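You operate a simulated robot arm through the tools that you are given. There is no shell and no other tool. Be economical: measure what you need, move in short steps, check, and stop when the job is done.

You are at the controls of a simulated robot arm. One attempt, no reset.

JOB
Rub the scuff off the brown loafer with shoe cream.
Fine: use the round brush; stand it back in its hole and put the jar's lid back on. What is to be rubbed or washed off counts as gone when no trace of it is left.

The check looks at the end state, three seconds after you hand in, the way a careful person would. Anything else that was tipped, shoved, dropped, spilled or broken makes it a failure. A push-on lid holds only when it is set on centred and level and pressed home; a screw cap is set on level and turned clockwise until tight.

ROBOT AND FRAMES
A 7-joint arm with a two-finger parallel gripper, fixed in place. Base frame: the origin is at the foot of the arm, x ahead of it, y to its left, z up; the work surface is at about z = 800. Units: mm, rad, N and s.
Its first joint turns from -2.897 to 2.897 rad. Payload 4.4 kg.
Tool frame: the origin (TCP) lies between the finger pads and is the grasp point; the fingertips stand 23 mm ahead of it; z points along the fingers, y is the line along which they close. Largest opening 94 mm; finger width 38, thickness 10; the body of the gripper, 54 by 96 mm, starts 39 mm behind the TCP.
Orientation is that of the tool frame in the base frame, as [roll, pitch, yaw] about the fixed x, y, z axes, in that order (R = Rz(yaw) Ry(pitch) Rx(roll)). With the fingers straight down and closing along the base's y, the tool's x points along the base's -x, its y along +y and its z along -z.

CONTROLS
- The arm moves only by the tool nudge_tool. Its argument "plan" is a list of rows, each a list of 7 numbers: the shift along the tool's x, y, z in mm, then the turn, a rotation vector about the tool's x, y, z in rad, then the opening, from 0 (shut) to 1 (fully open). In form: [[dx, dy, dz, wx, wy, wz, gripper], ...]. A call has 1 to 12 rows; each row shifts and turns the commanded pose from where the row before left it, along the tool's axes as they then stand. Each row takes 0.2 s and may step no farther than 50 mm and 0.15 rad from the row before; otherwise, or with a gripper value out of range, the whole call is refused. A pose out of reach is approached as far as the arm can. The call stops where the force on the tool passes 40 N (or 10 N more than at its start, if that is more) or the arm is blocked; 0.2 s more then pass. The fingers move at their own pace (about 72 mm/s each) and stop on an object; they squeeze with about 28 N. The grip force told is the motor's: it shows also when the fingers shut on nothing. Time passes only in rows, and 0.2 s behind the last, so rows that do not move let the fingers close. It gives the time, the measured TCP pose, the force on the tool (base axes), the opening and the grip force at its end, in the units of the frame above (readings bear some noise), with the torque about the TCP (base axes, N m) and any sound that the robot's microphone picked up.
- Cameras (640 x 400 px; columns grow to the right, rows downward): "scene" is fixed at [50.1, -650.7, 1533]; the picture's right is [0.69, -0.73, 0.00], its down [-0.34, -0.32, -0.89] and it looks along [0.65, 0.61, -0.46] (base axes); focal length 361 px, centre (320, 200). "wrist" rides on the gripper at [86, 16, -74] in the tool frame; the picture's right is [-0.18, 0.98, 0.00], its down [-0.58, -0.11, -0.81] and it looks along [-0.79, -0.15, 0.59] (tool axes); focal length 243 px, centre (320, 200). There is no depth. A picture from a camera that has moved, and an enlarged one, comes with that camera's place and axes in the base frame and with its lens.
- snapshot(camera): a new picture of that camera. It takes no simulated time.
- inspect(camera, box): a new picture of the part [left, top, right, bottom] of that camera's present view, enlarged. It takes no simulated time.
- hand_in(): hands the job in; it is judged then, once.

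Work in short steps. Places have to be worked out from the pictures, the camera data and where the tool is seen: move nearer, look again, correct. Check each grasp and each placing, and mend what went wrong. You have 120 turns and 68 pictures in all, those below and enlarged ones among them. Open the gripper and draw the arm clear of the work before you hand the job in, unless the task says otherwise; then end with one line.

The tools are called after ">>>" as a command line: name --pt "numbers of a row" for each row, then --argument value for the rest, lists and objects as JSON in quotes. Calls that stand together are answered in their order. nudge_tool: Moves the arm, as the interface text tells. Its arguments: {"type":"object","properties":{"plan":{"type":"array"}},"required":["plan"]} The other tools are called the same way: snapshot (camera) takes a picture; inspect (camera, box) takes an enlarged picture of a part of a camera's view; hand_in () hands the job in.

At the start:

```text
t: 0.0
tool_pos: [761.0, 456.1, 1217.1]
ee_rot: [-3.141, 0.0, -3.14]
force: [-0.7, 0.2, -0.2]
moment: [0.0, -0.01, -0.05]
width: 94.2
grip_force: 0.1
```

scene: 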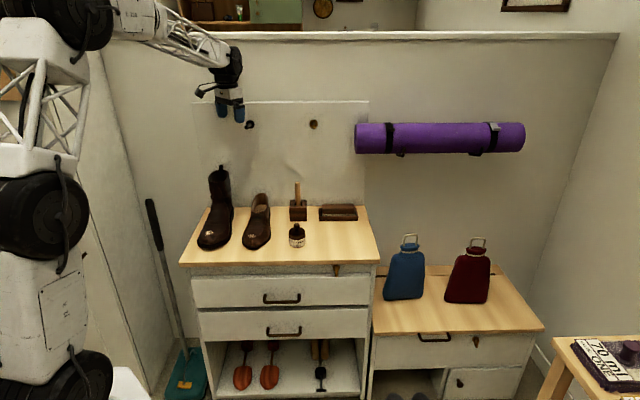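
wrist: 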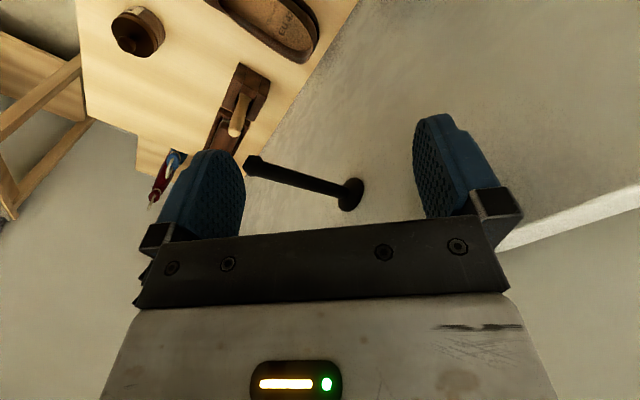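

I'll start with enlarged views of the table top to find the loafer, brush, jar and stand.

>>> inspect --camera "scene" --box '[180, 155, 380, 280]'

>>> inspect --camera "wrist" --box '[80, 0, 400, 200]'

```text
3.20 times, centred on (280, 218) of scene
camera zoom: at [50.1, -650.7, 1533.0], right [0.69, -0.73, 0.0], down [-0.34, -0.32, -0.89], along [0.65, 0.61, -0.46], focal length 1155 px, centre (448, 144)
```

zoom: 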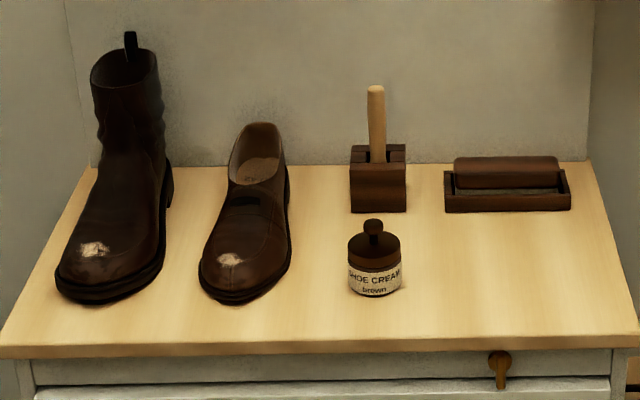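

```text
2.00 times, centred on (240, 100) of wrist
camera zoom: at [674.8, 472.3, 1291.0], right [0.18, 0.98, 0.0], down [0.58, -0.11, 0.81], along [0.79, -0.15, -0.59], focal length 485 px, centre (480, 400)
```

zoom: 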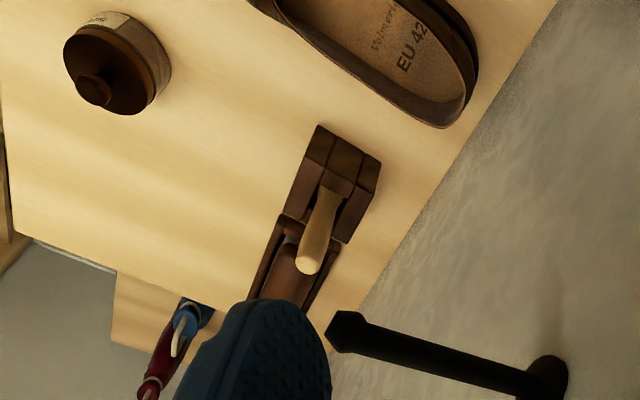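

The table top lies at z≈800 and is turned 45°: its lateral direction is e=(.71,-.71) and its normal to the wall is n=(.71,.71). I put the jar at about (777,147), the brush handle top at about (910,281,953) and the loafer scuff at about (648,239). I'll move in front of the jar, turn the tool to face the wall, and look closer.

>>> nudge_tool --pt "10 -46 0 0 0 0 1" --pt "10 -46 0 0 0 0 1" --pt "10 -46 0 0 0 0 1" --pt "10 -46 0 0 0 0 1" --pt "10 -46 0 0 0 0 1" --pt "10 -46 0 0 0 0 1" --pt "10 -46 0 0 0 0 1" --pt "10 -46 0 0 0 0 1" --pt "10 -46 0 0 0 0 1"

>>> nudge_tool --pt "0 0 25 0 0 -0.131 1" --pt "0 0 25 0 0 -0.131 1" --pt "0 0 25 0 0 -0.131 1" --pt "0 0 25 0 0 -0.131 1" --pt "0 0 25 0 0 -0.131 1" --pt "0 0 25 0 0 -0.131 1" --pt "0 0 0 0 0 0 1"

>>> snapshot --camera "wrist"

```text
t: 2.0
tool_pos: [669.2, 40.9, 1215.8]
ee_rot: [3.14, 0.0, -3.141]
force: [-0.4, 0.6, -0.2]
moment: [0.01, 0.04, 0.0]
width: 93.8
grip_force: 0.2
```

```text
t: 3.6
tool_pos: [670.7, 42.3, 1064.9]
ee_rot: [-3.141, 0.001, -2.354]
force: [-0.8, 0.3, -0.4]
moment: [-0.02, 0.01, 0.0]
width: 93.8
grip_force: 0.0
```

```text
63 pictures are left
camera wrist: at [598.2, -7.2, 1139.6], right [-0.57, 0.82, 0.0], down [0.49, 0.34, 0.81], along [0.66, 0.46, -0.59], focal length 243 px, centre (320, 200)
```

wrist: 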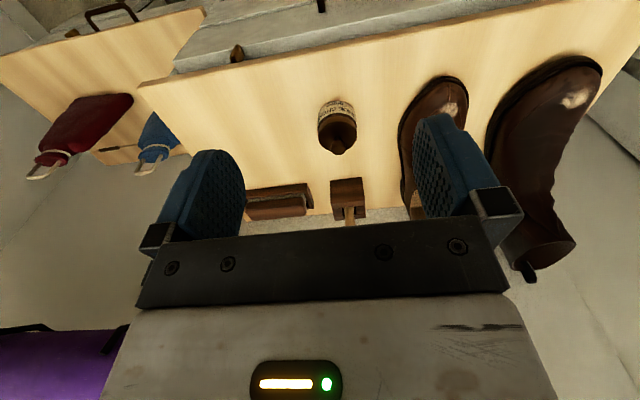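

The view is clear, so I'll enlarge the jar, the loafer and the brush block.

>>> inspect --camera "wrist" --box '[240, 60, 480, 230]'

>>> inspect --camera "scene" --box '[230, 170, 330, 255]'

```text
2.35 times, centred on (360, 145) of wrist
camera zoom: at [598.2, -7.2, 1139.6], right [-0.57, 0.82, 0.0], down [0.49, 0.34, 0.81], along [0.66, 0.46, -0.59], focal length 571 px, centre (226, 329)
```

zoom: 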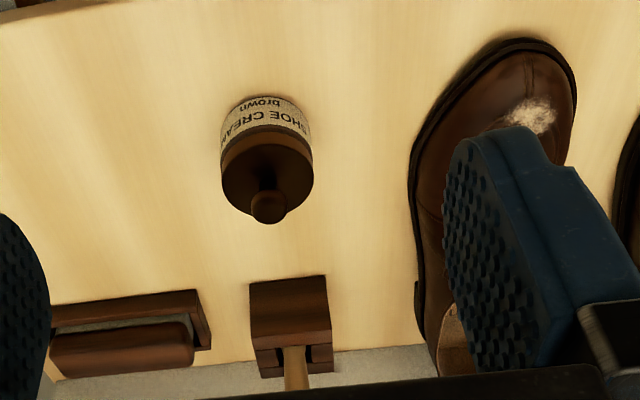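

```text
4.71 times, centred on (280, 212) of scene
camera zoom: at [50.1, -650.7, 1533.0], right [0.69, -0.73, 0.0], down [-0.34, -0.32, -0.89], along [0.65, 0.61, -0.46], focal length 1699 px, centre (508, 141)
```

zoom: 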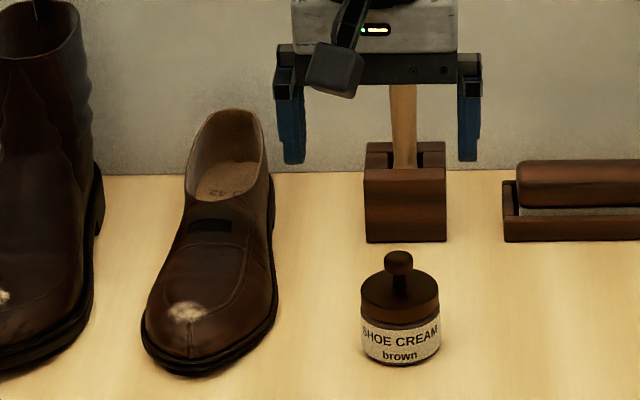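

Triangulating from both cameras puts the knob centre at about (776,148,874), roughly 19 mm across, with the lid top at about 848. I'll move directly above it with the gripper half open.

>>> nudge_tool --pt "-37.3 0 29 0 0 0 0.7" --pt "-37.3 0 29 0 0 0 0.6" --pt "-37.3 0 29 0 0 0 0.5" --pt "-37.3 0 29 0 0 0 0.5" --pt "0 0 35 0 0 0 0.5" --pt "0 0 0 0 0 0 0.5"

>>> inspect --camera "wrist" --box '[160, 0, 480, 200]'

>>> inspect --camera "scene" --box '[250, 190, 350, 255]'

```text
t: 5.0
tool_pos: [778.1, 147.3, 914.7]
ee_rot: [-3.141, -0.001, -2.356]
force: [-0.1, 0.7, -0.7]
moment: [-0.03, -0.03, 0.05]
width: 47.1
grip_force: 0.1
```

```text
2.00 times, centred on (320, 100) of wrist
camera zoom: at [705.1, 98.3, 990.1], right [-0.57, 0.82, 0.0], down [0.49, 0.33, 0.81], along [0.67, 0.46, -0.59], focal length 485 px, centre (320, 400)
```

zoom: 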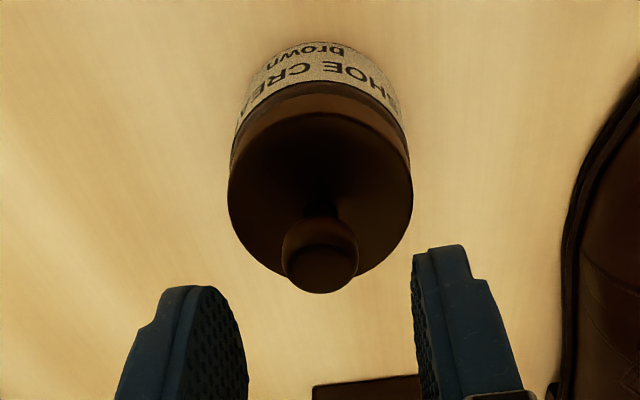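

```text
6.15 times, centred on (300, 222) of scene
camera zoom: at [50.1, -650.7, 1533.0], right [0.69, -0.73, 0.0], down [-0.34, -0.32, -0.89], along [0.65, 0.61, -0.46], focal length 2221 px, centre (443, 62)
```

zoom: 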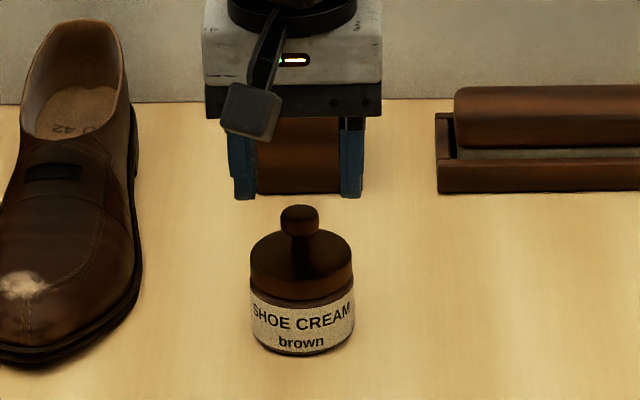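

The knob is centred between the fingers in both views. I'll lower 34 mm to TCP z≈880 and close on it.

>>> nudge_tool --pt "0 0 17 0 0 0 0.5" --pt "0 0 17 0 0 0 0.5" --pt "0 0 0 0 0 0 0.1" --pt "0 0 0 0 0 0 0.0" --pt "0 0 0 0 0 0 0.0"

>>> inspect --camera "scene" --box '[250, 190, 350, 255]'

```text
t: 6.2
tool_pos: [776.1, 146.8, 880.5]
ee_rot: [-3.141, -0.001, -2.355]
force: [0.0, -0.5, -0.2]
moment: [-0.02, 0.02, 0.05]
width: 20.0
grip_force: 28.2
heard: snap
```

```text
6.15 times, centred on (300, 222) of scene
camera zoom: at [50.1, -650.7, 1533.0], right [0.69, -0.73, 0.0], down [-0.34, -0.32, -0.89], along [0.65, 0.61, -0.46], focal length 2221 px, centre (443, 62)
```

zoom: 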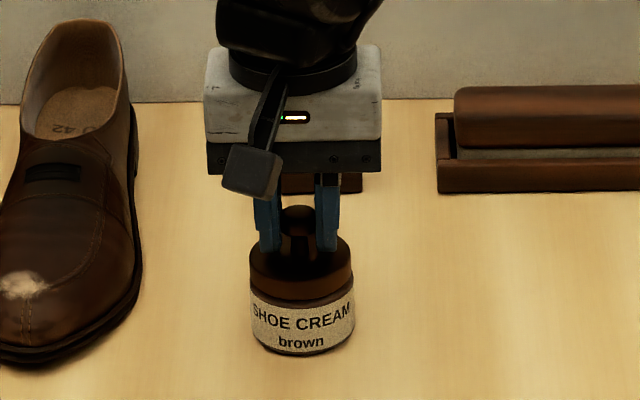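

The grip on the knob is 20 mm wide at 28 N, and the microphone picked up a "snap". I'll lift slowly in small steps and look.

>>> nudge_tool --pt "0 0 -2 0 0 0 0" --pt "0 0 -3 0 0 0 0" --pt "0 0 -5 0 0 0 0" --pt "0 0 -5 0 0 0 0" --pt "0 0 0 0 0 0 0"

>>> inspect --camera "scene" --box '[250, 190, 350, 255]'

```text
t: 7.4
tool_pos: [777.1, 146.3, 895.8]
ee_rot: [3.141, 0.0, -2.357]
force: [-0.4, -0.4, 0.4]
moment: [-0.01, 0.01, 0.01]
width: 19.8
grip_force: 28.1
```

```text
6.15 times, centred on (300, 222) of scene
camera zoom: at [50.1, -650.7, 1533.0], right [0.69, -0.73, 0.0], down [-0.34, -0.32, -0.89], along [0.65, 0.61, -0.46], focal length 2221 px, centre (443, 62)
```

zoom: 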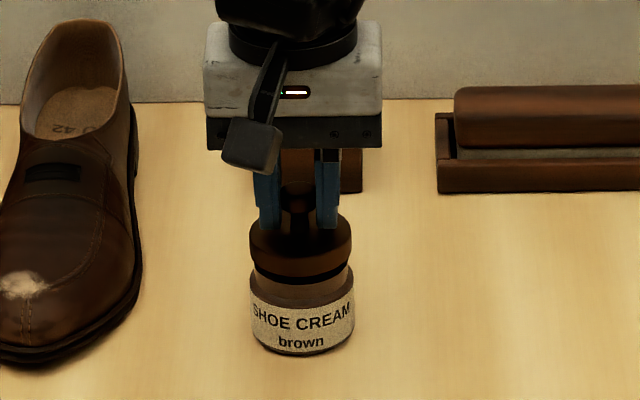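

The lid came off cleanly and the jar stayed put; the seated grip pose was TCP (776,147,880.5). I'll raise the lid clear, carry it 110 mm to the right along e, and start lowering.

>>> nudge_tool --pt "0 0 -20 0 0 0 0" --pt "0 0 -20 0 0 0 0" --pt "0 -37 0 0 0 0 0" --pt "0 -37 0 0 0 0 0" --pt "0 -37 0 0 0 0 0" --pt "0 0 30 0 0 0 0" --pt "0 0 25 0 0 0 0" --pt "0 0 20 0 0 0 0" --pt "0 0 5 0 0 0 0" --pt "0 0 0 0 0 0 0"

>>> inspect --camera "scene" --box '[260, 190, 380, 265]'

```text
t: 9.6
tool_pos: [854.4, 68.6, 856.4]
ee_rot: [-3.142, 0.0, -2.357]
force: [-0.1, 0.1, 0.2]
moment: [-0.02, -0.01, -0.02]
width: 20.0
grip_force: 27.7
```

```text
5.33 times, centred on (320, 228) of scene
camera zoom: at [50.1, -650.7, 1533.0], right [0.69, -0.73, 0.0], down [-0.34, -0.32, -0.89], along [0.65, 0.61, -0.46], focal length 1925 px, centre (320, 53)
```

zoom: 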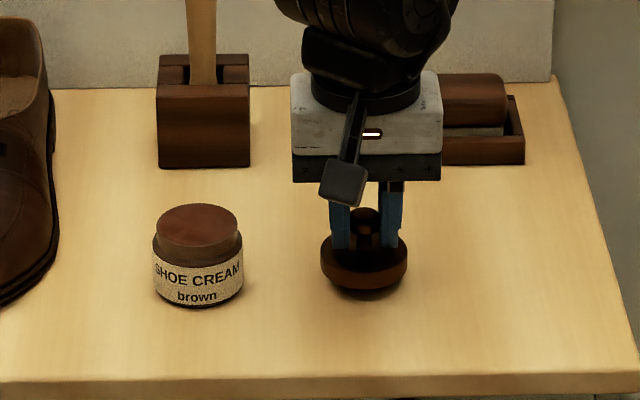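

The jar is open and the cream is visible; the lid still hangs a few mm above the table. I'll lower it in small steps until it touches.

>>> nudge_tool --pt "0 0 3 0 0 0 0" --pt "0 0 3 0 0 0 0" --pt "0 0 2 0 0 0 0" --pt "0 0 0 0 0 0 0"

>>> nudge_tool --pt "0 0 2 0 0 0 0" --pt "0 0 1 0 0 0 0"

>>> inspect --camera "scene" --box '[300, 200, 380, 260]'

```text
t: 10.6
tool_pos: [853.3, 67.4, 849.1]
ee_rot: [-3.141, 0.0, -2.357]
force: [-0.3, 0.0, 0.2]
moment: [0.0, 0.04, 0.01]
width: 19.9
grip_force: 28.2
```

```text
t: 11.2
tool_pos: [854.5, 67.9, 844.8]
ee_rot: [-3.141, 0.0, -2.356]
force: [0.0, 0.4, -0.8]
moment: [0.0, 0.03, 0.01]
width: 20.0
grip_force: 28.2
```

```text
6.67 times, centred on (340, 230) of scene
camera zoom: at [50.1, -650.7, 1533.0], right [0.69, -0.73, 0.0], down [-0.34, -0.32, -0.89], along [0.65, 0.61, -0.46], focal length 2406 px, centre (187, 0)
```

zoom: 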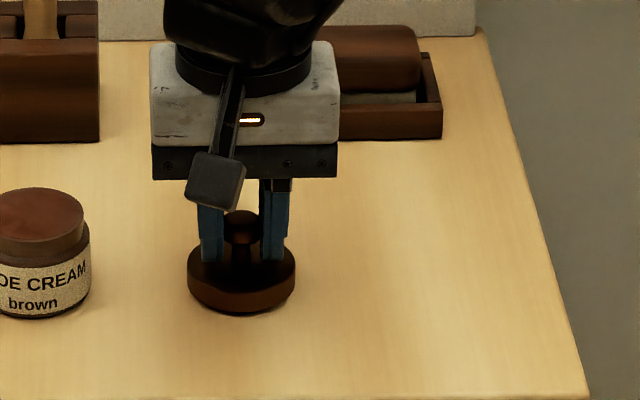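

The lid looks about 3 mm off the table, so I'll go on in 1 mm steps.

>>> nudge_tool --pt "0 0 1 0 0 0 0" --pt "0 0 1 0 0 0 0" --pt "0 0 0 0 0 0 0"

>>> nudge_tool --pt "0 0 1 0 0 0 0" --pt "0 0 0 0 0 0 0"

>>> nudge_tool --pt "0 0 1 0 0 0 0" --pt "0 0 0 0 0 0 0"

```text
t: 12.0
tool_pos: [854.2, 68.9, 842.5]
ee_rot: [-3.141, 0.0, -2.357]
force: [-0.1, 0.1, -0.3]
moment: [0.0, 0.0, 0.0]
width: 19.6
grip_force: 27.3
```

```text
t: 12.6
tool_pos: [854.0, 69.7, 841.5]
ee_rot: [-3.141, 0.001, -2.357]
force: [-0.6, -0.1, 0.2]
moment: [-0.01, 0.0, -0.04]
width: 20.1
grip_force: 28.7
```

```text
t: 13.2
tool_pos: [854.1, 68.8, 841.4]
ee_rot: [-3.14, 0.002, -2.355]
force: [0.1, -0.7, -1.1]
moment: [0.0, -0.01, 0.0]
width: 19.7
grip_force: 28.6
```

>>> nudge_tool --pt "0 0 1 0 0 0 0" --pt "0 0 0 0 0 0 0"

>>> nudge_tool --pt "0 0 1 0 0 0 0" --pt "0 0 0 0 0 0 0"

>>> inspect --camera "scene" --box '[310, 205, 370, 245]'

```text
t: 13.8
tool_pos: [854.3, 68.8, 840.0]
ee_rot: [-3.141, 0.0, -2.356]
force: [-0.8, 0.0, 0.4]
moment: [-0.02, -0.04, 0.0]
width: 19.6
grip_force: 27.6
```

```text
t: 14.4
tool_pos: [853.6, 69.5, 839.7]
ee_rot: [3.141, 0.002, -2.356]
force: [0.7, 0.1, -0.8]
moment: [0.01, 0.0, -0.02]
width: 20.0
grip_force: 27.8
```

```text
10.00 times, centred on (340, 225) of scene
camera zoom: at [50.1, -650.7, 1533.0], right [0.69, -0.73, 0.0], down [-0.34, -0.32, -0.89], along [0.65, 0.61, -0.46], focal length 3610 px, centre (120, -50)
```

zoom: 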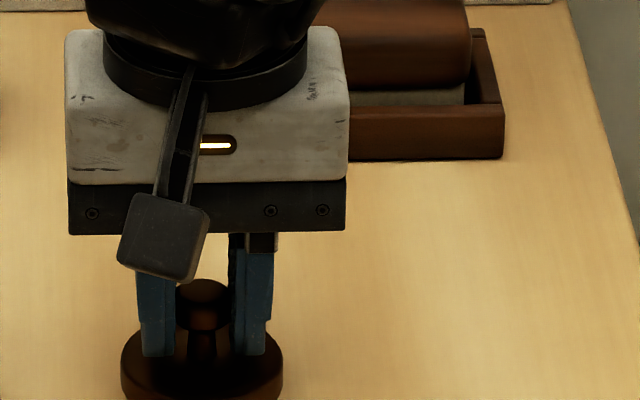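

No contact is felt yet, so I'll lower a bit further.

>>> nudge_tool --pt "0 0 1 0 0 0 0" --pt "0 0 0 0 0 0 0"

>>> nudge_tool --pt "0 0 1 0 0 0 0" --pt "0 0 0 0 0 0 0"

>>> nudge_tool --pt "0 0 1 0 0 0 0" --pt "0 0 0 0 0 0 0"

>>> inspect --camera "scene" --box '[310, 220, 370, 260]'

```text
t: 15.0
tool_pos: [854.1, 68.4, 837.6]
ee_rot: [3.141, 0.001, -2.356]
force: [0.3, 1.3, 0.3]
moment: [-0.01, 0.02, 0.04]
width: 19.9
grip_force: 27.9
```

```text
t: 15.6
tool_pos: [855.4, 67.3, 836.1]
ee_rot: [3.141, 0.001, -2.357]
force: [-0.1, -0.3, -0.9]
moment: [0.01, 0.0, -0.01]
width: 19.7
grip_force: 28.0
```

```text
t: 16.2
tool_pos: [854.1, 68.3, 835.9]
ee_rot: [3.141, -0.002, -2.356]
force: [0.1, 0.3, 0.0]
moment: [0.01, -0.03, 0.0]
width: 19.4
grip_force: 28.4
```

```text
10.00 times, centred on (340, 240) of scene
camera zoom: at [50.1, -650.7, 1533.0], right [0.69, -0.73, 0.0], down [-0.34, -0.32, -0.89], along [0.65, 0.61, -0.46], focal length 3610 px, centre (120, -200)
```

zoom: 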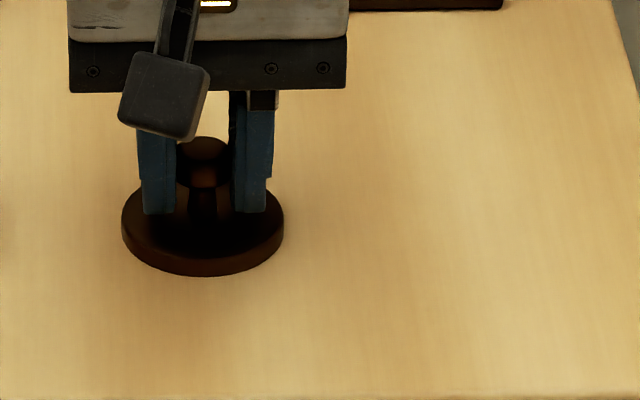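

>>> nudge_tool --pt "0 0 1 0 0 0 0" --pt "0 0 0 0 0 0 0"

>>> nudge_tool --pt "0 0 1 0 0 0 0" --pt "0 0 0 0 0 0 0"

>>> nudge_tool --pt "0 0 1 0 0 0 0" --pt "0 0 0 0 0 0 0"

```text
t: 16.8
tool_pos: [853.3, 68.9, 835.1]
ee_rot: [-3.141, 0.001, -2.356]
force: [0.5, 0.5, -0.3]
moment: [0.0, -0.02, 0.01]
width: 19.9
grip_force: 27.8
```

```text
t: 17.4
tool_pos: [854.2, 67.8, 833.2]
ee_rot: [3.14, 0.002, -2.357]
force: [0.9, 0.8, -0.9]
moment: [0.0, 0.04, 0.02]
width: 19.7
grip_force: 27.7
```

```text
t: 18.0
tool_pos: [854.1, 68.0, 833.0]
ee_rot: [-3.14, 0.001, -2.356]
force: [1.0, -0.8, 0.2]
moment: [0.01, -0.03, -0.03]
width: 19.8
grip_force: 27.5
```

>>> nudge_tool --pt "0 0 1 0 0 0 0" --pt "0 0 0 0 0 0 0"

>>> nudge_tool --pt "0 0 1 0 0 0 0" --pt "0 0 0 0 0 0 0"

>>> inspect --camera "scene" --box '[310, 220, 370, 260]'

```text
t: 18.6
tool_pos: [855.1, 68.2, 831.5]
ee_rot: [3.141, 0.0, -2.356]
force: [0.5, -1.5, 5.8]
moment: [0.04, 0.03, 0.0]
width: 19.5
grip_force: 27.8
```

```text
t: 19.2
tool_pos: [854.6, 68.5, 832.7]
ee_rot: [-3.14, 0.003, -2.355]
force: [-2.0, -5.0, 19.0]
moment: [-0.09, 0.04, 0.01]
width: 19.9
grip_force: 28.2
```

```text
10.00 times, centred on (340, 240) of scene
camera zoom: at [50.1, -650.7, 1533.0], right [0.69, -0.73, 0.0], down [-0.34, -0.32, -0.89], along [0.65, 0.61, -0.46], focal length 3610 px, centre (120, -200)
```

zoom: 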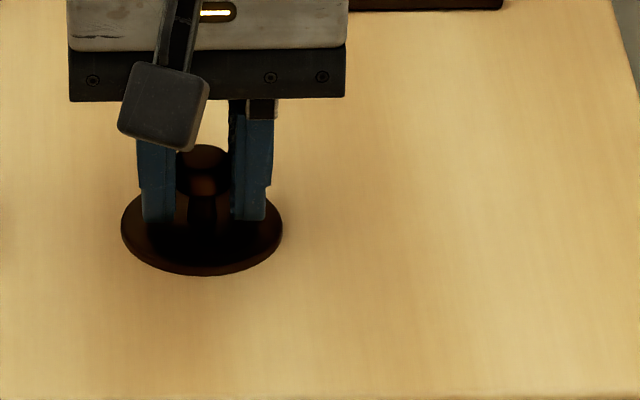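

Contact at TCP z≈832 with 19 N, so the lid is standing. I'll ease back 1 mm, open and rise.

>>> nudge_tool --pt "0 0 -1 0 0 0 0" --pt "0 0 0 0 0 0 0.3" --pt "0 0 0 0 0 0 0.5" --pt "0 0 0 0 0 0 0.5" --pt "0 0 -10 0 0 0 0.5" --pt "0 0 -40 0 0 0 0.5" --pt "0 0 -50 0 0 0 0.5" --pt "0 0 -50 0 0 0 0.5" --pt "0 0 0 0 0 0 0.5"

>>> inspect --camera "scene" --box '[270, 180, 370, 260]'

>>> snapshot --camera "wrist"

```text
t: 21.2
tool_pos: [852.1, 68.4, 985.5]
ee_rot: [-3.141, 0.001, -2.355]
force: [-1.0, 0.3, -0.1]
moment: [0.0, 0.0, -0.01]
width: 47.1
grip_force: 0.1
```

```text
5.00 times, centred on (320, 220) of scene
camera zoom: at [50.1, -650.7, 1533.0], right [0.69, -0.73, 0.0], down [-0.34, -0.32, -0.89], along [0.65, 0.61, -0.46], focal length 1805 px, centre (320, 100)
```

zoom: 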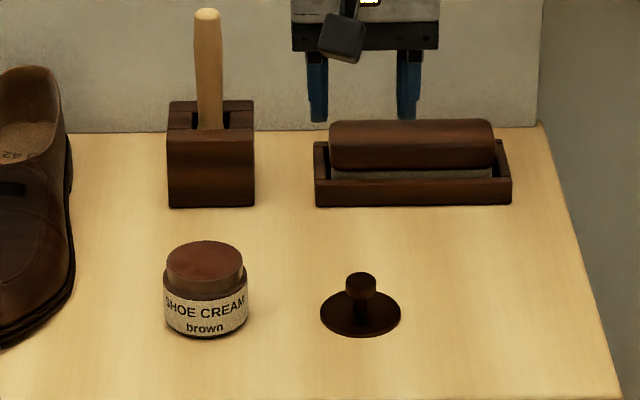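

```text
50 pictures are left
camera wrist: at [781.2, 19.1, 1059.9], right [-0.57, 0.82, 0.0], down [0.49, 0.33, 0.81], along [0.67, 0.46, -0.59], focal length 243 px, centre (320, 200)
```

wrist: 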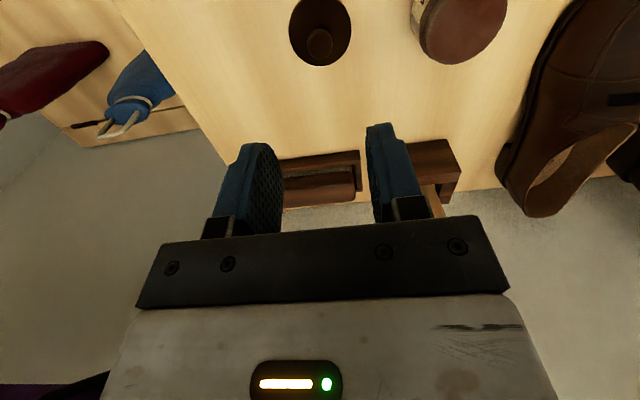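

The lid is standing at (854,68) and everything else is unmoved. Next I'll move above the brush handle top at about (910,281,953), staying higher than it, and check alignment.

>>> nudge_tool --pt "0 0 -20 0 0 0 0.6" --pt "-38.2 21.8 0 0 0 0 0.6" --pt "-38.2 21.8 0 0 0 0 0.6" --pt "-38.2 21.8 0 0 0 0 0.6" --pt "-38.2 21.8 0 0 0 0 0.6" --pt "-38.2 21.8 0 0 0 0 0.6" --pt "0 0 0 0 0 0 0.6" --pt "0 0 0 0 0 0 0.6"

>>> inspect --camera "wrist" --box '[160, 0, 480, 200]'

>>> inspect --camera "scene" --box '[250, 150, 350, 225]'

```text
t: 23.0
tool_pos: [914.7, 281.6, 1003.0]
ee_rot: [-3.141, 0.0, -2.356]
force: [-0.6, 0.1, -0.3]
moment: [-0.01, 0.01, 0.0]
width: 56.2
grip_force: 0.0
```

```text
2.00 times, centred on (320, 100) of wrist
camera zoom: at [842.4, 231.9, 1077.8], right [-0.57, 0.82, 0.0], down [0.49, 0.33, 0.81], along [0.67, 0.46, -0.59], focal length 485 px, centre (320, 400)
```

zoom: 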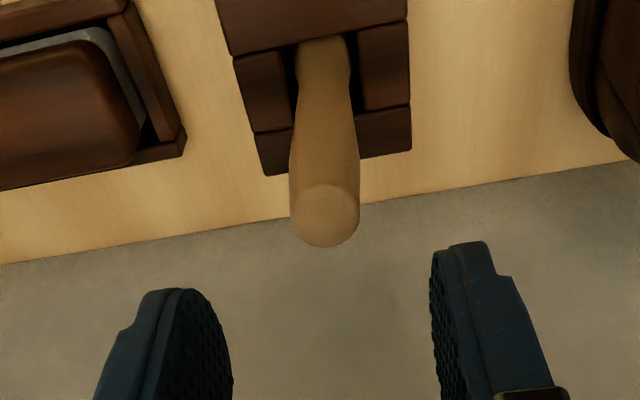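

```text
5.33 times, centred on (300, 188) of scene
camera zoom: at [50.1, -650.7, 1533.0], right [0.69, -0.73, 0.0], down [-0.34, -0.32, -0.89], along [0.65, 0.61, -0.46], focal length 1925 px, centre (427, 267)
```

zoom: 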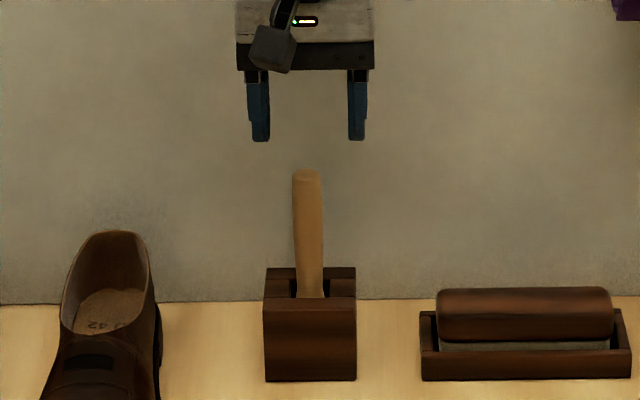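

The handle top is at about (908,280), within 6 mm of the tool axis. I'll correct by 5 and 2 mm, descend to TCP z≈930 and close on the handle.

>>> nudge_tool --pt "5 2 24 0 0 0 0.6" --pt "0 0 24 0 0 0 0.6" --pt "0 0 25 0 0 0 0.6" --pt "0 0 0 0 0 0 0.6" --pt "0 0 0 0 0 0 0.2" --pt "0 0 0 0 0 0 0.0" --pt "0 0 0 0 0 0 0.0"

>>> inspect --camera "scene" --box '[250, 150, 350, 225]'

```text
t: 24.6
tool_pos: [909.1, 279.1, 928.3]
ee_rot: [-3.141, 0.0, -2.356]
force: [0.3, -0.5, 1.4]
moment: [-0.03, -0.09, -0.01]
width: 20.8
grip_force: 28.4
```

```text
5.33 times, centred on (300, 188) of scene
camera zoom: at [50.1, -650.7, 1533.0], right [0.69, -0.73, 0.0], down [-0.34, -0.32, -0.89], along [0.65, 0.61, -0.46], focal length 1925 px, centre (427, 267)
```

zoom: 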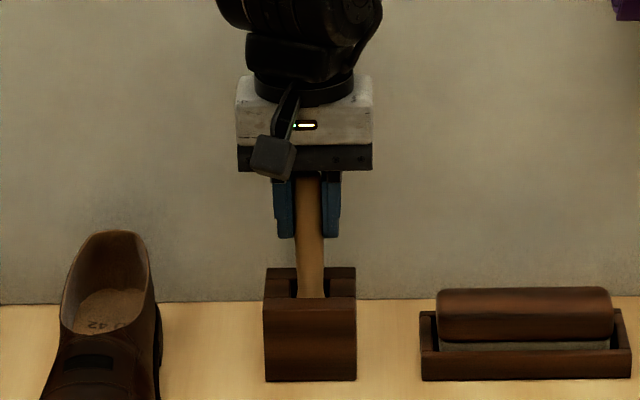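

The handle is gripped at 20.8 mm with TCP (909,279,928.5) in the hole pose. I'll lift straight up 100 mm and look at the brush.

>>> nudge_tool --pt "0 0 -10 0 0 0 0" --pt "0 0 -20 0 0 0 0" --pt "0 0 -20 0 0 0 0" --pt "0 0 -25 0 0 0 0" --pt "0 0 -25 0 0 0 0" --pt "0 0 0 0 0 0 0" --pt "0 0 0 0 0 0 0"

>>> inspect --camera "scene" --box '[250, 140, 350, 215]'

>>> snapshot --camera "wrist"

```text
t: 26.2
tool_pos: [906.5, 277.7, 1029.7]
ee_rot: [-3.141, 0.0, -2.357]
force: [0.0, 0.1, -0.1]
moment: [0.02, 0.01, 0.04]
width: 21.0
grip_force: 27.9
```

```text
5.33 times, centred on (300, 178) of scene
camera zoom: at [50.1, -650.7, 1533.0], right [0.69, -0.73, 0.0], down [-0.34, -0.32, -0.89], along [0.65, 0.61, -0.46], focal length 1925 px, centre (427, 320)
```

zoom: 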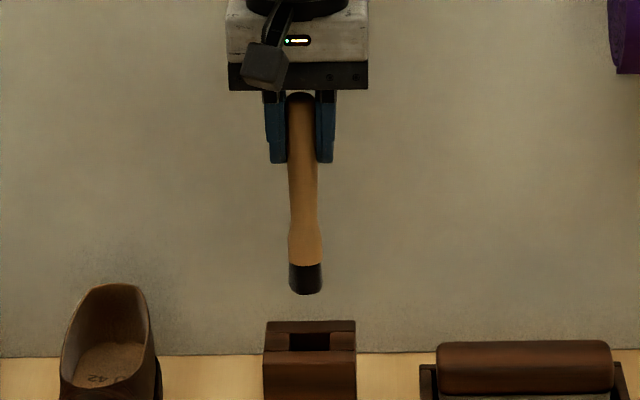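

```text
45 pictures are left
camera wrist: at [834.9, 230.0, 1104.7], right [-0.57, 0.82, 0.0], down [0.49, 0.33, 0.81], along [0.67, 0.46, -0.59], focal length 243 px, centre (320, 200)
```

wrist: 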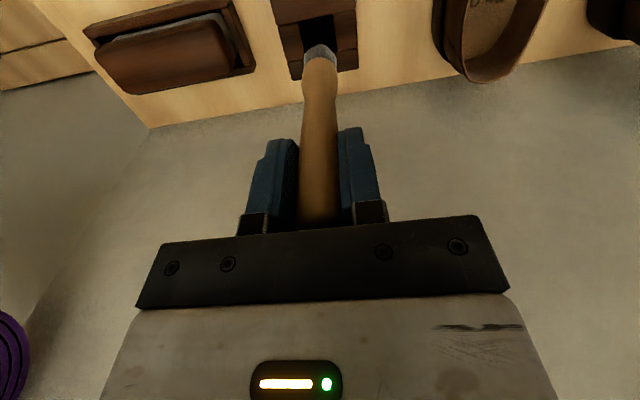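

The brush came out upright and its bristle tip is about 125 mm below the TCP, 23 mm across. The hole pose was TCP (909,279,928.5). I'll carry it over the jar at (777,147).

>>> nudge_tool --pt "46 0 0 0 0 0 0" --pt "46 0 0 0 0 0 0" --pt "46 0 0 0 0 0 0" --pt "46 0 0 0 0 0 0" --pt "0 0 20 0 0 0 0" --pt "0 0 0 0 0 0 0" --pt "0 0 0 0 0 0 0"

>>> inspect --camera "scene" --box '[260, 180, 340, 255]'

>>> inspect --camera "wrist" --box '[200, 0, 440, 150]'

```text
t: 27.8
tool_pos: [778.7, 147.1, 1007.6]
ee_rot: [3.141, -0.001, -2.357]
force: [-0.7, -0.1, -1.1]
moment: [0.0, 0.0, 0.0]
width: 20.8
grip_force: 28.0
```

```text
5.33 times, centred on (300, 218) of scene
camera zoom: at [50.1, -650.7, 1533.0], right [0.69, -0.73, 0.0], down [-0.34, -0.32, -0.89], along [0.65, 0.61, -0.46], focal length 1925 px, centre (427, 107)
```

zoom: 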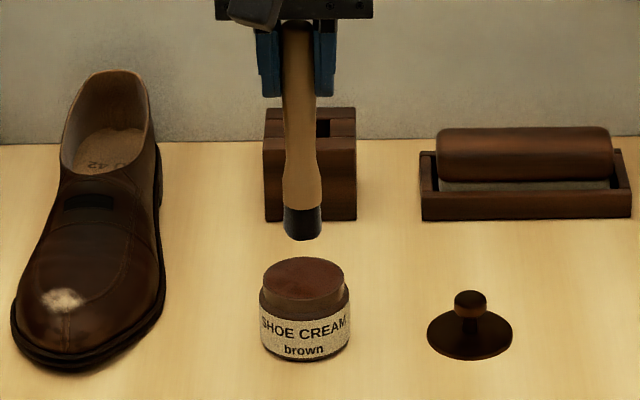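

```text
2.67 times, centred on (320, 75) of wrist
camera zoom: at [706.5, 98.2, 1082.9], right [-0.57, 0.82, 0.0], down [0.49, 0.33, 0.81], along [0.67, 0.46, -0.59], focal length 647 px, centre (320, 533)
```

zoom: 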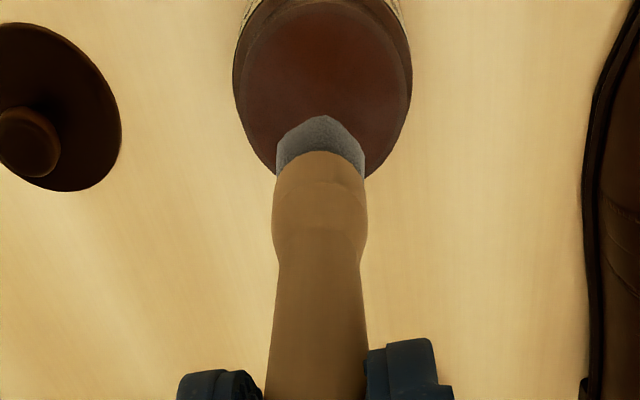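

The brush is centred above the cream. I'll lower 30 mm, then go in small steps until I feel the cream.

>>> nudge_tool --pt "0 0 15 0 0 0 0" --pt "0 0 13 0 0 0 0" --pt "0 0 3 0 0 0 0" --pt "0 0 3 0 0 0 0" --pt "0 0 0 0 0 0 0"

>>> nudge_tool --pt "0 0 2 0 0 0 0" --pt "0 0 2 0 0 0 0" --pt "0 0 0 0 0 0 0"

>>> inspect --camera "scene" --box '[260, 180, 340, 255]'

```text
t: 29.0
tool_pos: [777.9, 147.2, 974.4]
ee_rot: [-3.141, 0.001, -2.354]
force: [-0.1, 0.7, 0.5]
moment: [0.02, 0.04, 0.03]
width: 20.9
grip_force: 28.0
```

```text
t: 29.8
tool_pos: [778.7, 147.4, 972.2]
ee_rot: [-3.139, 0.0, -2.357]
force: [2.6, -0.2, 25.8]
moment: [-0.2, -0.41, -0.03]
width: 21.1
grip_force: 28.2
```

```text
5.33 times, centred on (300, 218) of scene
camera zoom: at [50.1, -650.7, 1533.0], right [0.69, -0.73, 0.0], down [-0.34, -0.32, -0.89], along [0.65, 0.61, -0.46], focal length 1925 px, centre (427, 107)
```

zoom: 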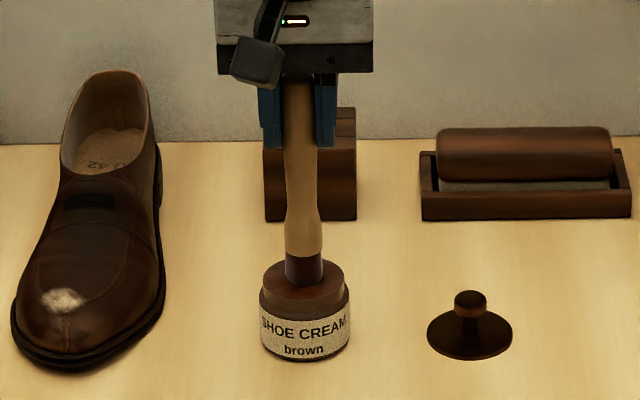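

The brush touched the cream at TCP z≈973 with 26 N, so the tip offset is about 125 mm, and the bristles now look brown. The scuff triangulates to about (656,248,843). I'll lift and stop short of the loafer to look at it unobstructed.

>>> nudge_tool --pt "0 0 -15 0 0 0 0" --pt "0 0 -45 0 0 0 0" --pt "10 37 0 0 0 0 0" --pt "10 37 0 0 0 0 0" --pt "10 26 0 0 0 0 0" --pt "0 0 0 0 0 0 0" --pt "0 0 0 0 0 0 0"

>>> inspect --camera "wrist" --box '[240, 0, 480, 150]'

>>> inspect --camera "scene" --box '[220, 190, 310, 255]'

```text
t: 31.4
tool_pos: [685.2, 196.4, 1031.1]
ee_rot: [-3.141, -0.001, -2.357]
force: [-0.2, -0.3, 0.1]
moment: [0.02, -0.01, -0.04]
width: 20.8
grip_force: 28.1
```

```text
2.67 times, centred on (360, 75) of wrist
camera zoom: at [612.5, 148.4, 1106.0], right [-0.57, 0.82, 0.0], down [0.49, 0.33, 0.81], along [0.67, 0.46, -0.59], focal length 647 px, centre (213, 533)
```

zoom: 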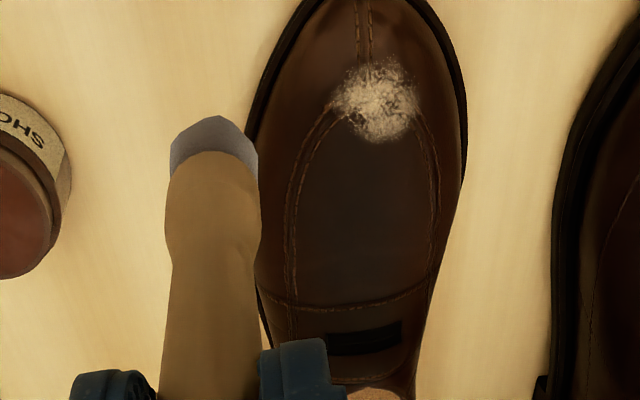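

```text
6.15 times, centred on (265, 222) of scene
camera zoom: at [50.1, -650.7, 1533.0], right [0.69, -0.73, 0.0], down [-0.34, -0.32, -0.89], along [0.65, 0.61, -0.46], focal length 2221 px, centre (658, 62)
```

zoom: 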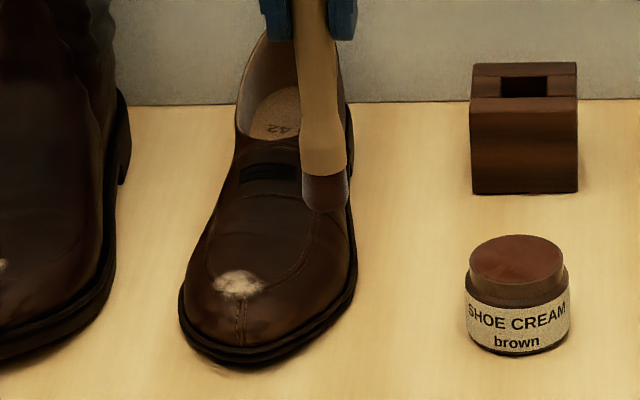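

The scuff is about 31 mm across and centred at about (657,251,842) on the toe's slope. I'll move over it and lower to TCP z≈985, just above contact.

>>> nudge_tool --pt "-9.5 30 0 0 0 0 0" --pt "-9.5 29 0 0 0 0 0" --pt "0 0 25 0 0 0 0" --pt "0 0 20 0 0 0 0" --pt "0 0 0 0 0 0 0"

>>> inspect --camera "scene" --box '[220, 190, 310, 255]'

>>> inspect --camera "wrist" --box '[200, 0, 440, 150]'

```text
t: 32.6
tool_pos: [656.4, 253.3, 986.9]
ee_rot: [-3.139, 0.0, -2.355]
force: [0.1, 0.2, -0.3]
moment: [0.01, 0.0, -0.02]
width: 21.0
grip_force: 28.0
```

```text
6.15 times, centred on (265, 222) of scene
camera zoom: at [50.1, -650.7, 1533.0], right [0.69, -0.73, 0.0], down [-0.34, -0.32, -0.89], along [0.65, 0.61, -0.46], focal length 2221 px, centre (658, 62)
```

zoom: 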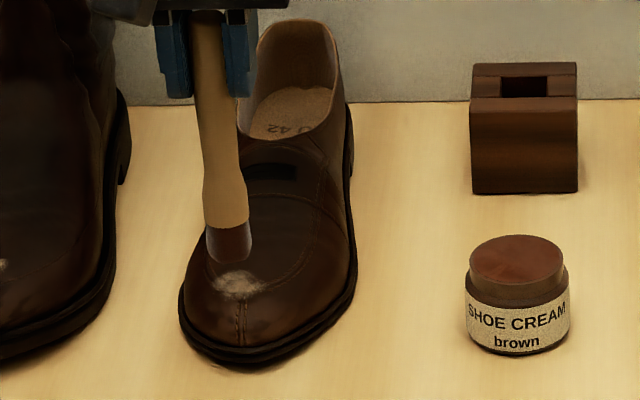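

```text
2.67 times, centred on (320, 75) of wrist
camera zoom: at [584.6, 204.2, 1062.5], right [-0.57, 0.82, 0.0], down [0.49, 0.33, 0.81], along [0.67, 0.46, -0.59], focal length 647 px, centre (320, 533)
```

zoom: 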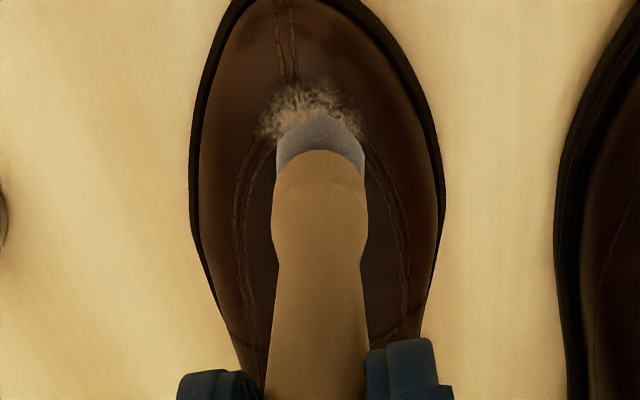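

The brush hovers over the scuff. I'll lower in small steps until contact.

>>> nudge_tool --pt "0 0 4 0 0 0 0" --pt "0 0 3 0 0 0 0" --pt "0 0 2 0 0 0 0" --pt "0 0 0 0 0 0 0"

>>> nudge_tool --pt "0 0 2 0 0 0 0" --pt "0 0 0 0 0 0 0"

>>> nudge_tool --pt "0 0 2 0 0 0 0" --pt "0 0 0 0 0 0 0"

```text
t: 33.6
tool_pos: [657.5, 253.9, 977.2]
ee_rot: [3.141, -0.002, -2.356]
force: [-0.8, 0.1, 0.3]
moment: [0.01, 0.02, -0.02]
width: 20.7
grip_force: 27.7
```

```text
t: 34.2
tool_pos: [657.7, 253.7, 975.5]
ee_rot: [-3.141, 0.0, -2.357]
force: [0.4, 0.2, -0.7]
moment: [-0.01, 0.01, 0.0]
width: 20.9
grip_force: 27.8
```

```text
t: 34.8
tool_pos: [656.2, 252.4, 973.5]
ee_rot: [-3.141, 0.0, -2.356]
force: [0.1, 0.3, -0.6]
moment: [0.02, 0.01, -0.02]
width: 20.7
grip_force: 27.9
```

>>> nudge_tool --pt "0 0 2 0 0 0 0" --pt "0 0 0 0 0 0 0"

>>> nudge_tool --pt "0 0 1.5 0 0 0 0" --pt "0 0 0 0 0 0 0"

>>> inspect --camera "scene" --box '[220, 190, 310, 255]'

```text
t: 35.4
tool_pos: [657.2, 253.5, 970.8]
ee_rot: [3.141, 0.002, -2.357]
force: [-0.8, -0.3, -0.6]
moment: [-0.01, -0.02, 0.0]
width: 20.6
grip_force: 27.9
```

```text
t: 36.0
tool_pos: [658.0, 253.4, 969.4]
ee_rot: [3.141, 0.0, -2.357]
force: [0.1, 0.5, 0.4]
moment: [0.02, 0.0, -0.01]
width: 20.8
grip_force: 27.9
```

```text
6.15 times, centred on (265, 222) of scene
camera zoom: at [50.1, -650.7, 1533.0], right [0.69, -0.73, 0.0], down [-0.34, -0.32, -0.89], along [0.65, 0.61, -0.46], focal length 2221 px, centre (658, 62)
```

zoom: 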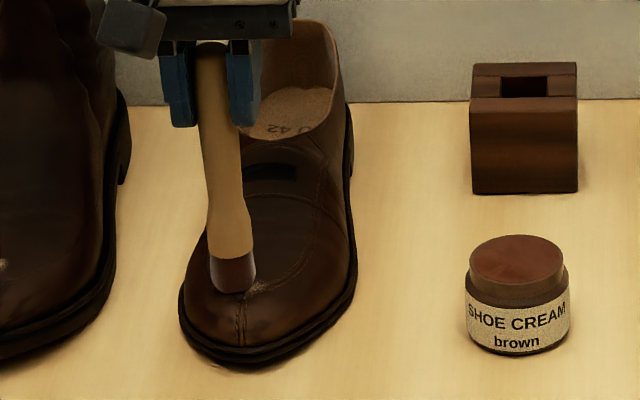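

Most of the scuff is hidden behind the bristles and no force is felt yet. I'll lower in 1–2 mm steps.

>>> nudge_tool --pt "0 0 1.5 0 0 0 0" --pt "0 0 0 0 0 0 0"

>>> nudge_tool --pt "0 0 1 0 0 0 0" --pt "0 0 0 0 0 0 0"

>>> nudge_tool --pt "0 0 1 0 0 0 0" --pt "0 0 0 0 0 0 0"

>>> nudge_tool --pt "0 0 1 0 0 0 0" --pt "0 0 0 0 0 0 0"

```text
t: 36.6
tool_pos: [657.8, 253.4, 968.1]
ee_rot: [-3.141, 0.0, -2.356]
force: [0.1, 0.6, -0.3]
moment: [0.02, 0.03, -0.03]
width: 20.4
grip_force: 28.2
```

```text
t: 37.2
tool_pos: [656.3, 254.0, 967.4]
ee_rot: [-3.141, 0.0, -2.357]
force: [0.2, 0.1, 0.1]
moment: [0.02, -0.01, -0.07]
width: 20.7
grip_force: 27.8
```

```text
t: 37.8
tool_pos: [656.4, 252.7, 965.9]
ee_rot: [3.141, 0.0, -2.357]
force: [-1.7, 0.6, 4.9]
moment: [0.14, 0.19, 0.01]
width: 20.5
grip_force: 28.0
```

```text
t: 38.4
tool_pos: [656.8, 253.4, 965.3]
ee_rot: [-3.141, 0.002, -2.355]
force: [-4.9, 0.4, 25.3]
moment: [0.21, 0.43, 0.06]
width: 20.8
grip_force: 28.2
```

Contact at TCP z≈966. I'll ease to a light press, rub sideways with small strokes, and look.

>>> nudge_tool --pt "0 0 -0.5 0 0 0 0" --pt "0 4 0 0 0 0 0" --pt "0 4 0.3 0 0 0 0" --pt "0 -4 -0.3 0 0 0 0" --pt "0 -4 0 0 0 0 0" --pt "0 -4 0 0 0 0 0" --pt "0 -4 0.3 0 0 0 0" --pt "0 4 -0.3 0 0 0 0" --pt "0 4 0 0 0 0 0"

>>> inspect --camera "wrist" --box '[200, 0, 440, 150]'

```text
t: 40.4
tool_pos: [655.7, 253.2, 965.2]
ee_rot: [3.141, 0.0, -2.358]
force: [0.0, 0.7, -0.8]
moment: [-0.02, 0.02, 0.0]
width: 20.9
grip_force: 27.6
```

```text
2.67 times, centred on (320, 75) of wrist
camera zoom: at [584.9, 204.0, 1040.2], right [-0.57, 0.82, 0.0], down [0.49, 0.33, 0.81], along [0.67, 0.46, -0.59], focal length 647 px, centre (320, 533)
```

zoom: 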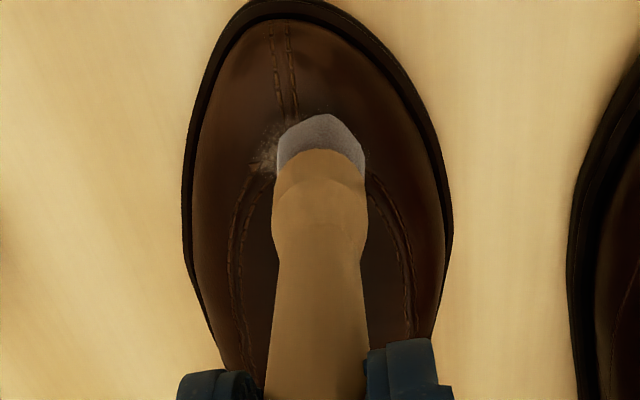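

The scuff is coming off; what is left is faint and on the +e side. I'll shift 8 mm that way, press down lightly and rub.

>>> nudge_tool --pt "0 -4 0 0 0 0 0" --pt "0 -4 0 0 0 0 0" --pt "0 0 1 0 0 0 0" --pt "0 0 0 0 0 0 0"

>>> nudge_tool --pt "0 0 1 0 0 0 0" --pt "0 0 0 0 0 0 0"

```text
t: 41.4
tool_pos: [662.1, 248.6, 965.8]
ee_rot: [-3.142, 0.001, -2.357]
force: [-1.3, -3.1, 10.0]
moment: [-0.41, 0.03, -0.06]
width: 20.7
grip_force: 27.8
```

```text
t: 42.0
tool_pos: [664.1, 247.7, 964.8]
ee_rot: [-3.139, 0.001, -2.356]
force: [-3.2, 1.8, 26.2]
moment: [0.37, 0.27, 0.03]
width: 20.8
grip_force: 28.5
```

>>> nudge_tool --pt "0 0 -0.5 0 0 0 0" --pt "0 -4 0.5 0 0 0 0" --pt "0 -4 0.8 0 0 0 0" --pt "0 4 -0.8 0 0 0 0" --pt "4 4 0.5 0 0 0 0" --pt "4 -4 1 0 0 0 0" --pt "-4 -4 0 0 0 0 0" --pt "-4 4 -1 0 0 0 0" --pt "0 4 -0.3 0 0 0 0"

>>> nudge_tool --pt "0 0 -20 0 0 0 0" --pt "0 0 -30 0 0 0 0" --pt "-30 -20 -20 0 0 0 0" --pt "-20 -20 0 0 0 0 0" --pt "0 0 0 0 0 0 0"

>>> inspect --camera "wrist" --box '[240, 0, 480, 150]'

>>> inspect --camera "scene" --box '[220, 190, 310, 255]'

```text
t: 44.0
tool_pos: [662.9, 247.3, 962.5]
ee_rot: [-3.141, 0.002, -2.354]
force: [-0.4, 0.0, -0.9]
moment: [0.03, -0.01, 0.01]
width: 20.6
grip_force: 27.8
```

```text
t: 45.2
tool_pos: [724.3, 253.8, 1034.1]
ee_rot: [3.141, 0.0, -2.356]
force: [0.3, 0.8, -0.4]
moment: [0.04, -0.02, 0.04]
width: 20.6
grip_force: 27.8
```

```text
2.67 times, centred on (360, 75) of wrist
camera zoom: at [654.3, 204.9, 1110.1], right [-0.57, 0.82, 0.0], down [0.49, 0.33, 0.81], along [0.67, 0.46, -0.59], focal length 647 px, centre (213, 533)
```

zoom: 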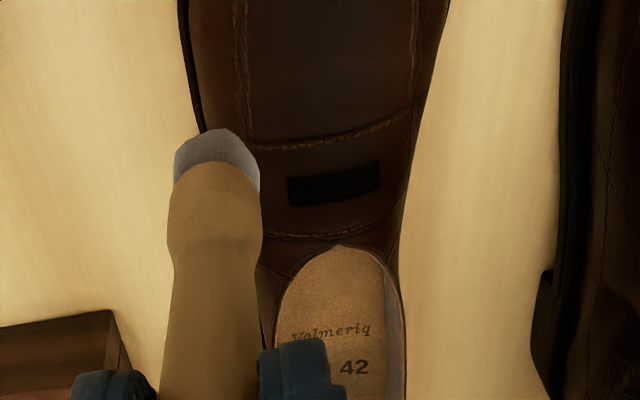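

```text
6.15 times, centred on (265, 222) of scene
camera zoom: at [50.1, -650.7, 1533.0], right [0.69, -0.73, 0.0], down [-0.34, -0.32, -0.89], along [0.65, 0.61, -0.46], focal length 2221 px, centre (658, 62)
```

zoom: 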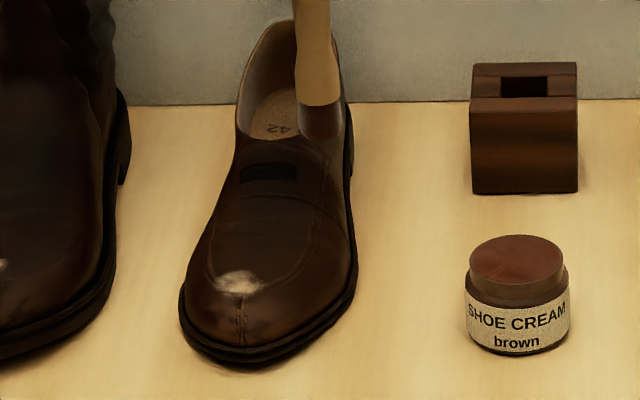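

The shoe has not moved and part of the scuff remains. I backed off the wrong way for a close view, so I'll pull toward the front and look at the toe from the wrist.

>>> nudge_tool --pt "40 0 0 0 0 0 0" --pt "40 -10 0 0 0 0 0" --pt "0 0 0 0 0 0 0" --pt "0 0 0 0 0 0 0"

>>> inspect --camera "wrist" --box '[300, 0, 460, 100]'

```text
t: 46.2
tool_pos: [674.8, 191.3, 1036.3]
ee_rot: [3.141, 0.0, -2.356]
force: [-0.5, -0.2, 0.1]
moment: [0.02, 0.02, -0.03]
width: 20.7
grip_force: 28.0
```

```text
4.00 times, centred on (380, 50) of wrist
camera zoom: at [603.1, 141.9, 1110.9], right [-0.57, 0.82, 0.0], down [0.49, 0.33, 0.81], along [0.67, 0.46, -0.59], focal length 970 px, centre (80, 800)
```

zoom: 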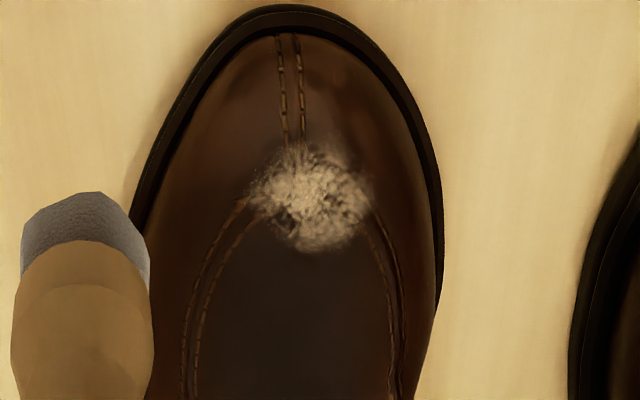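

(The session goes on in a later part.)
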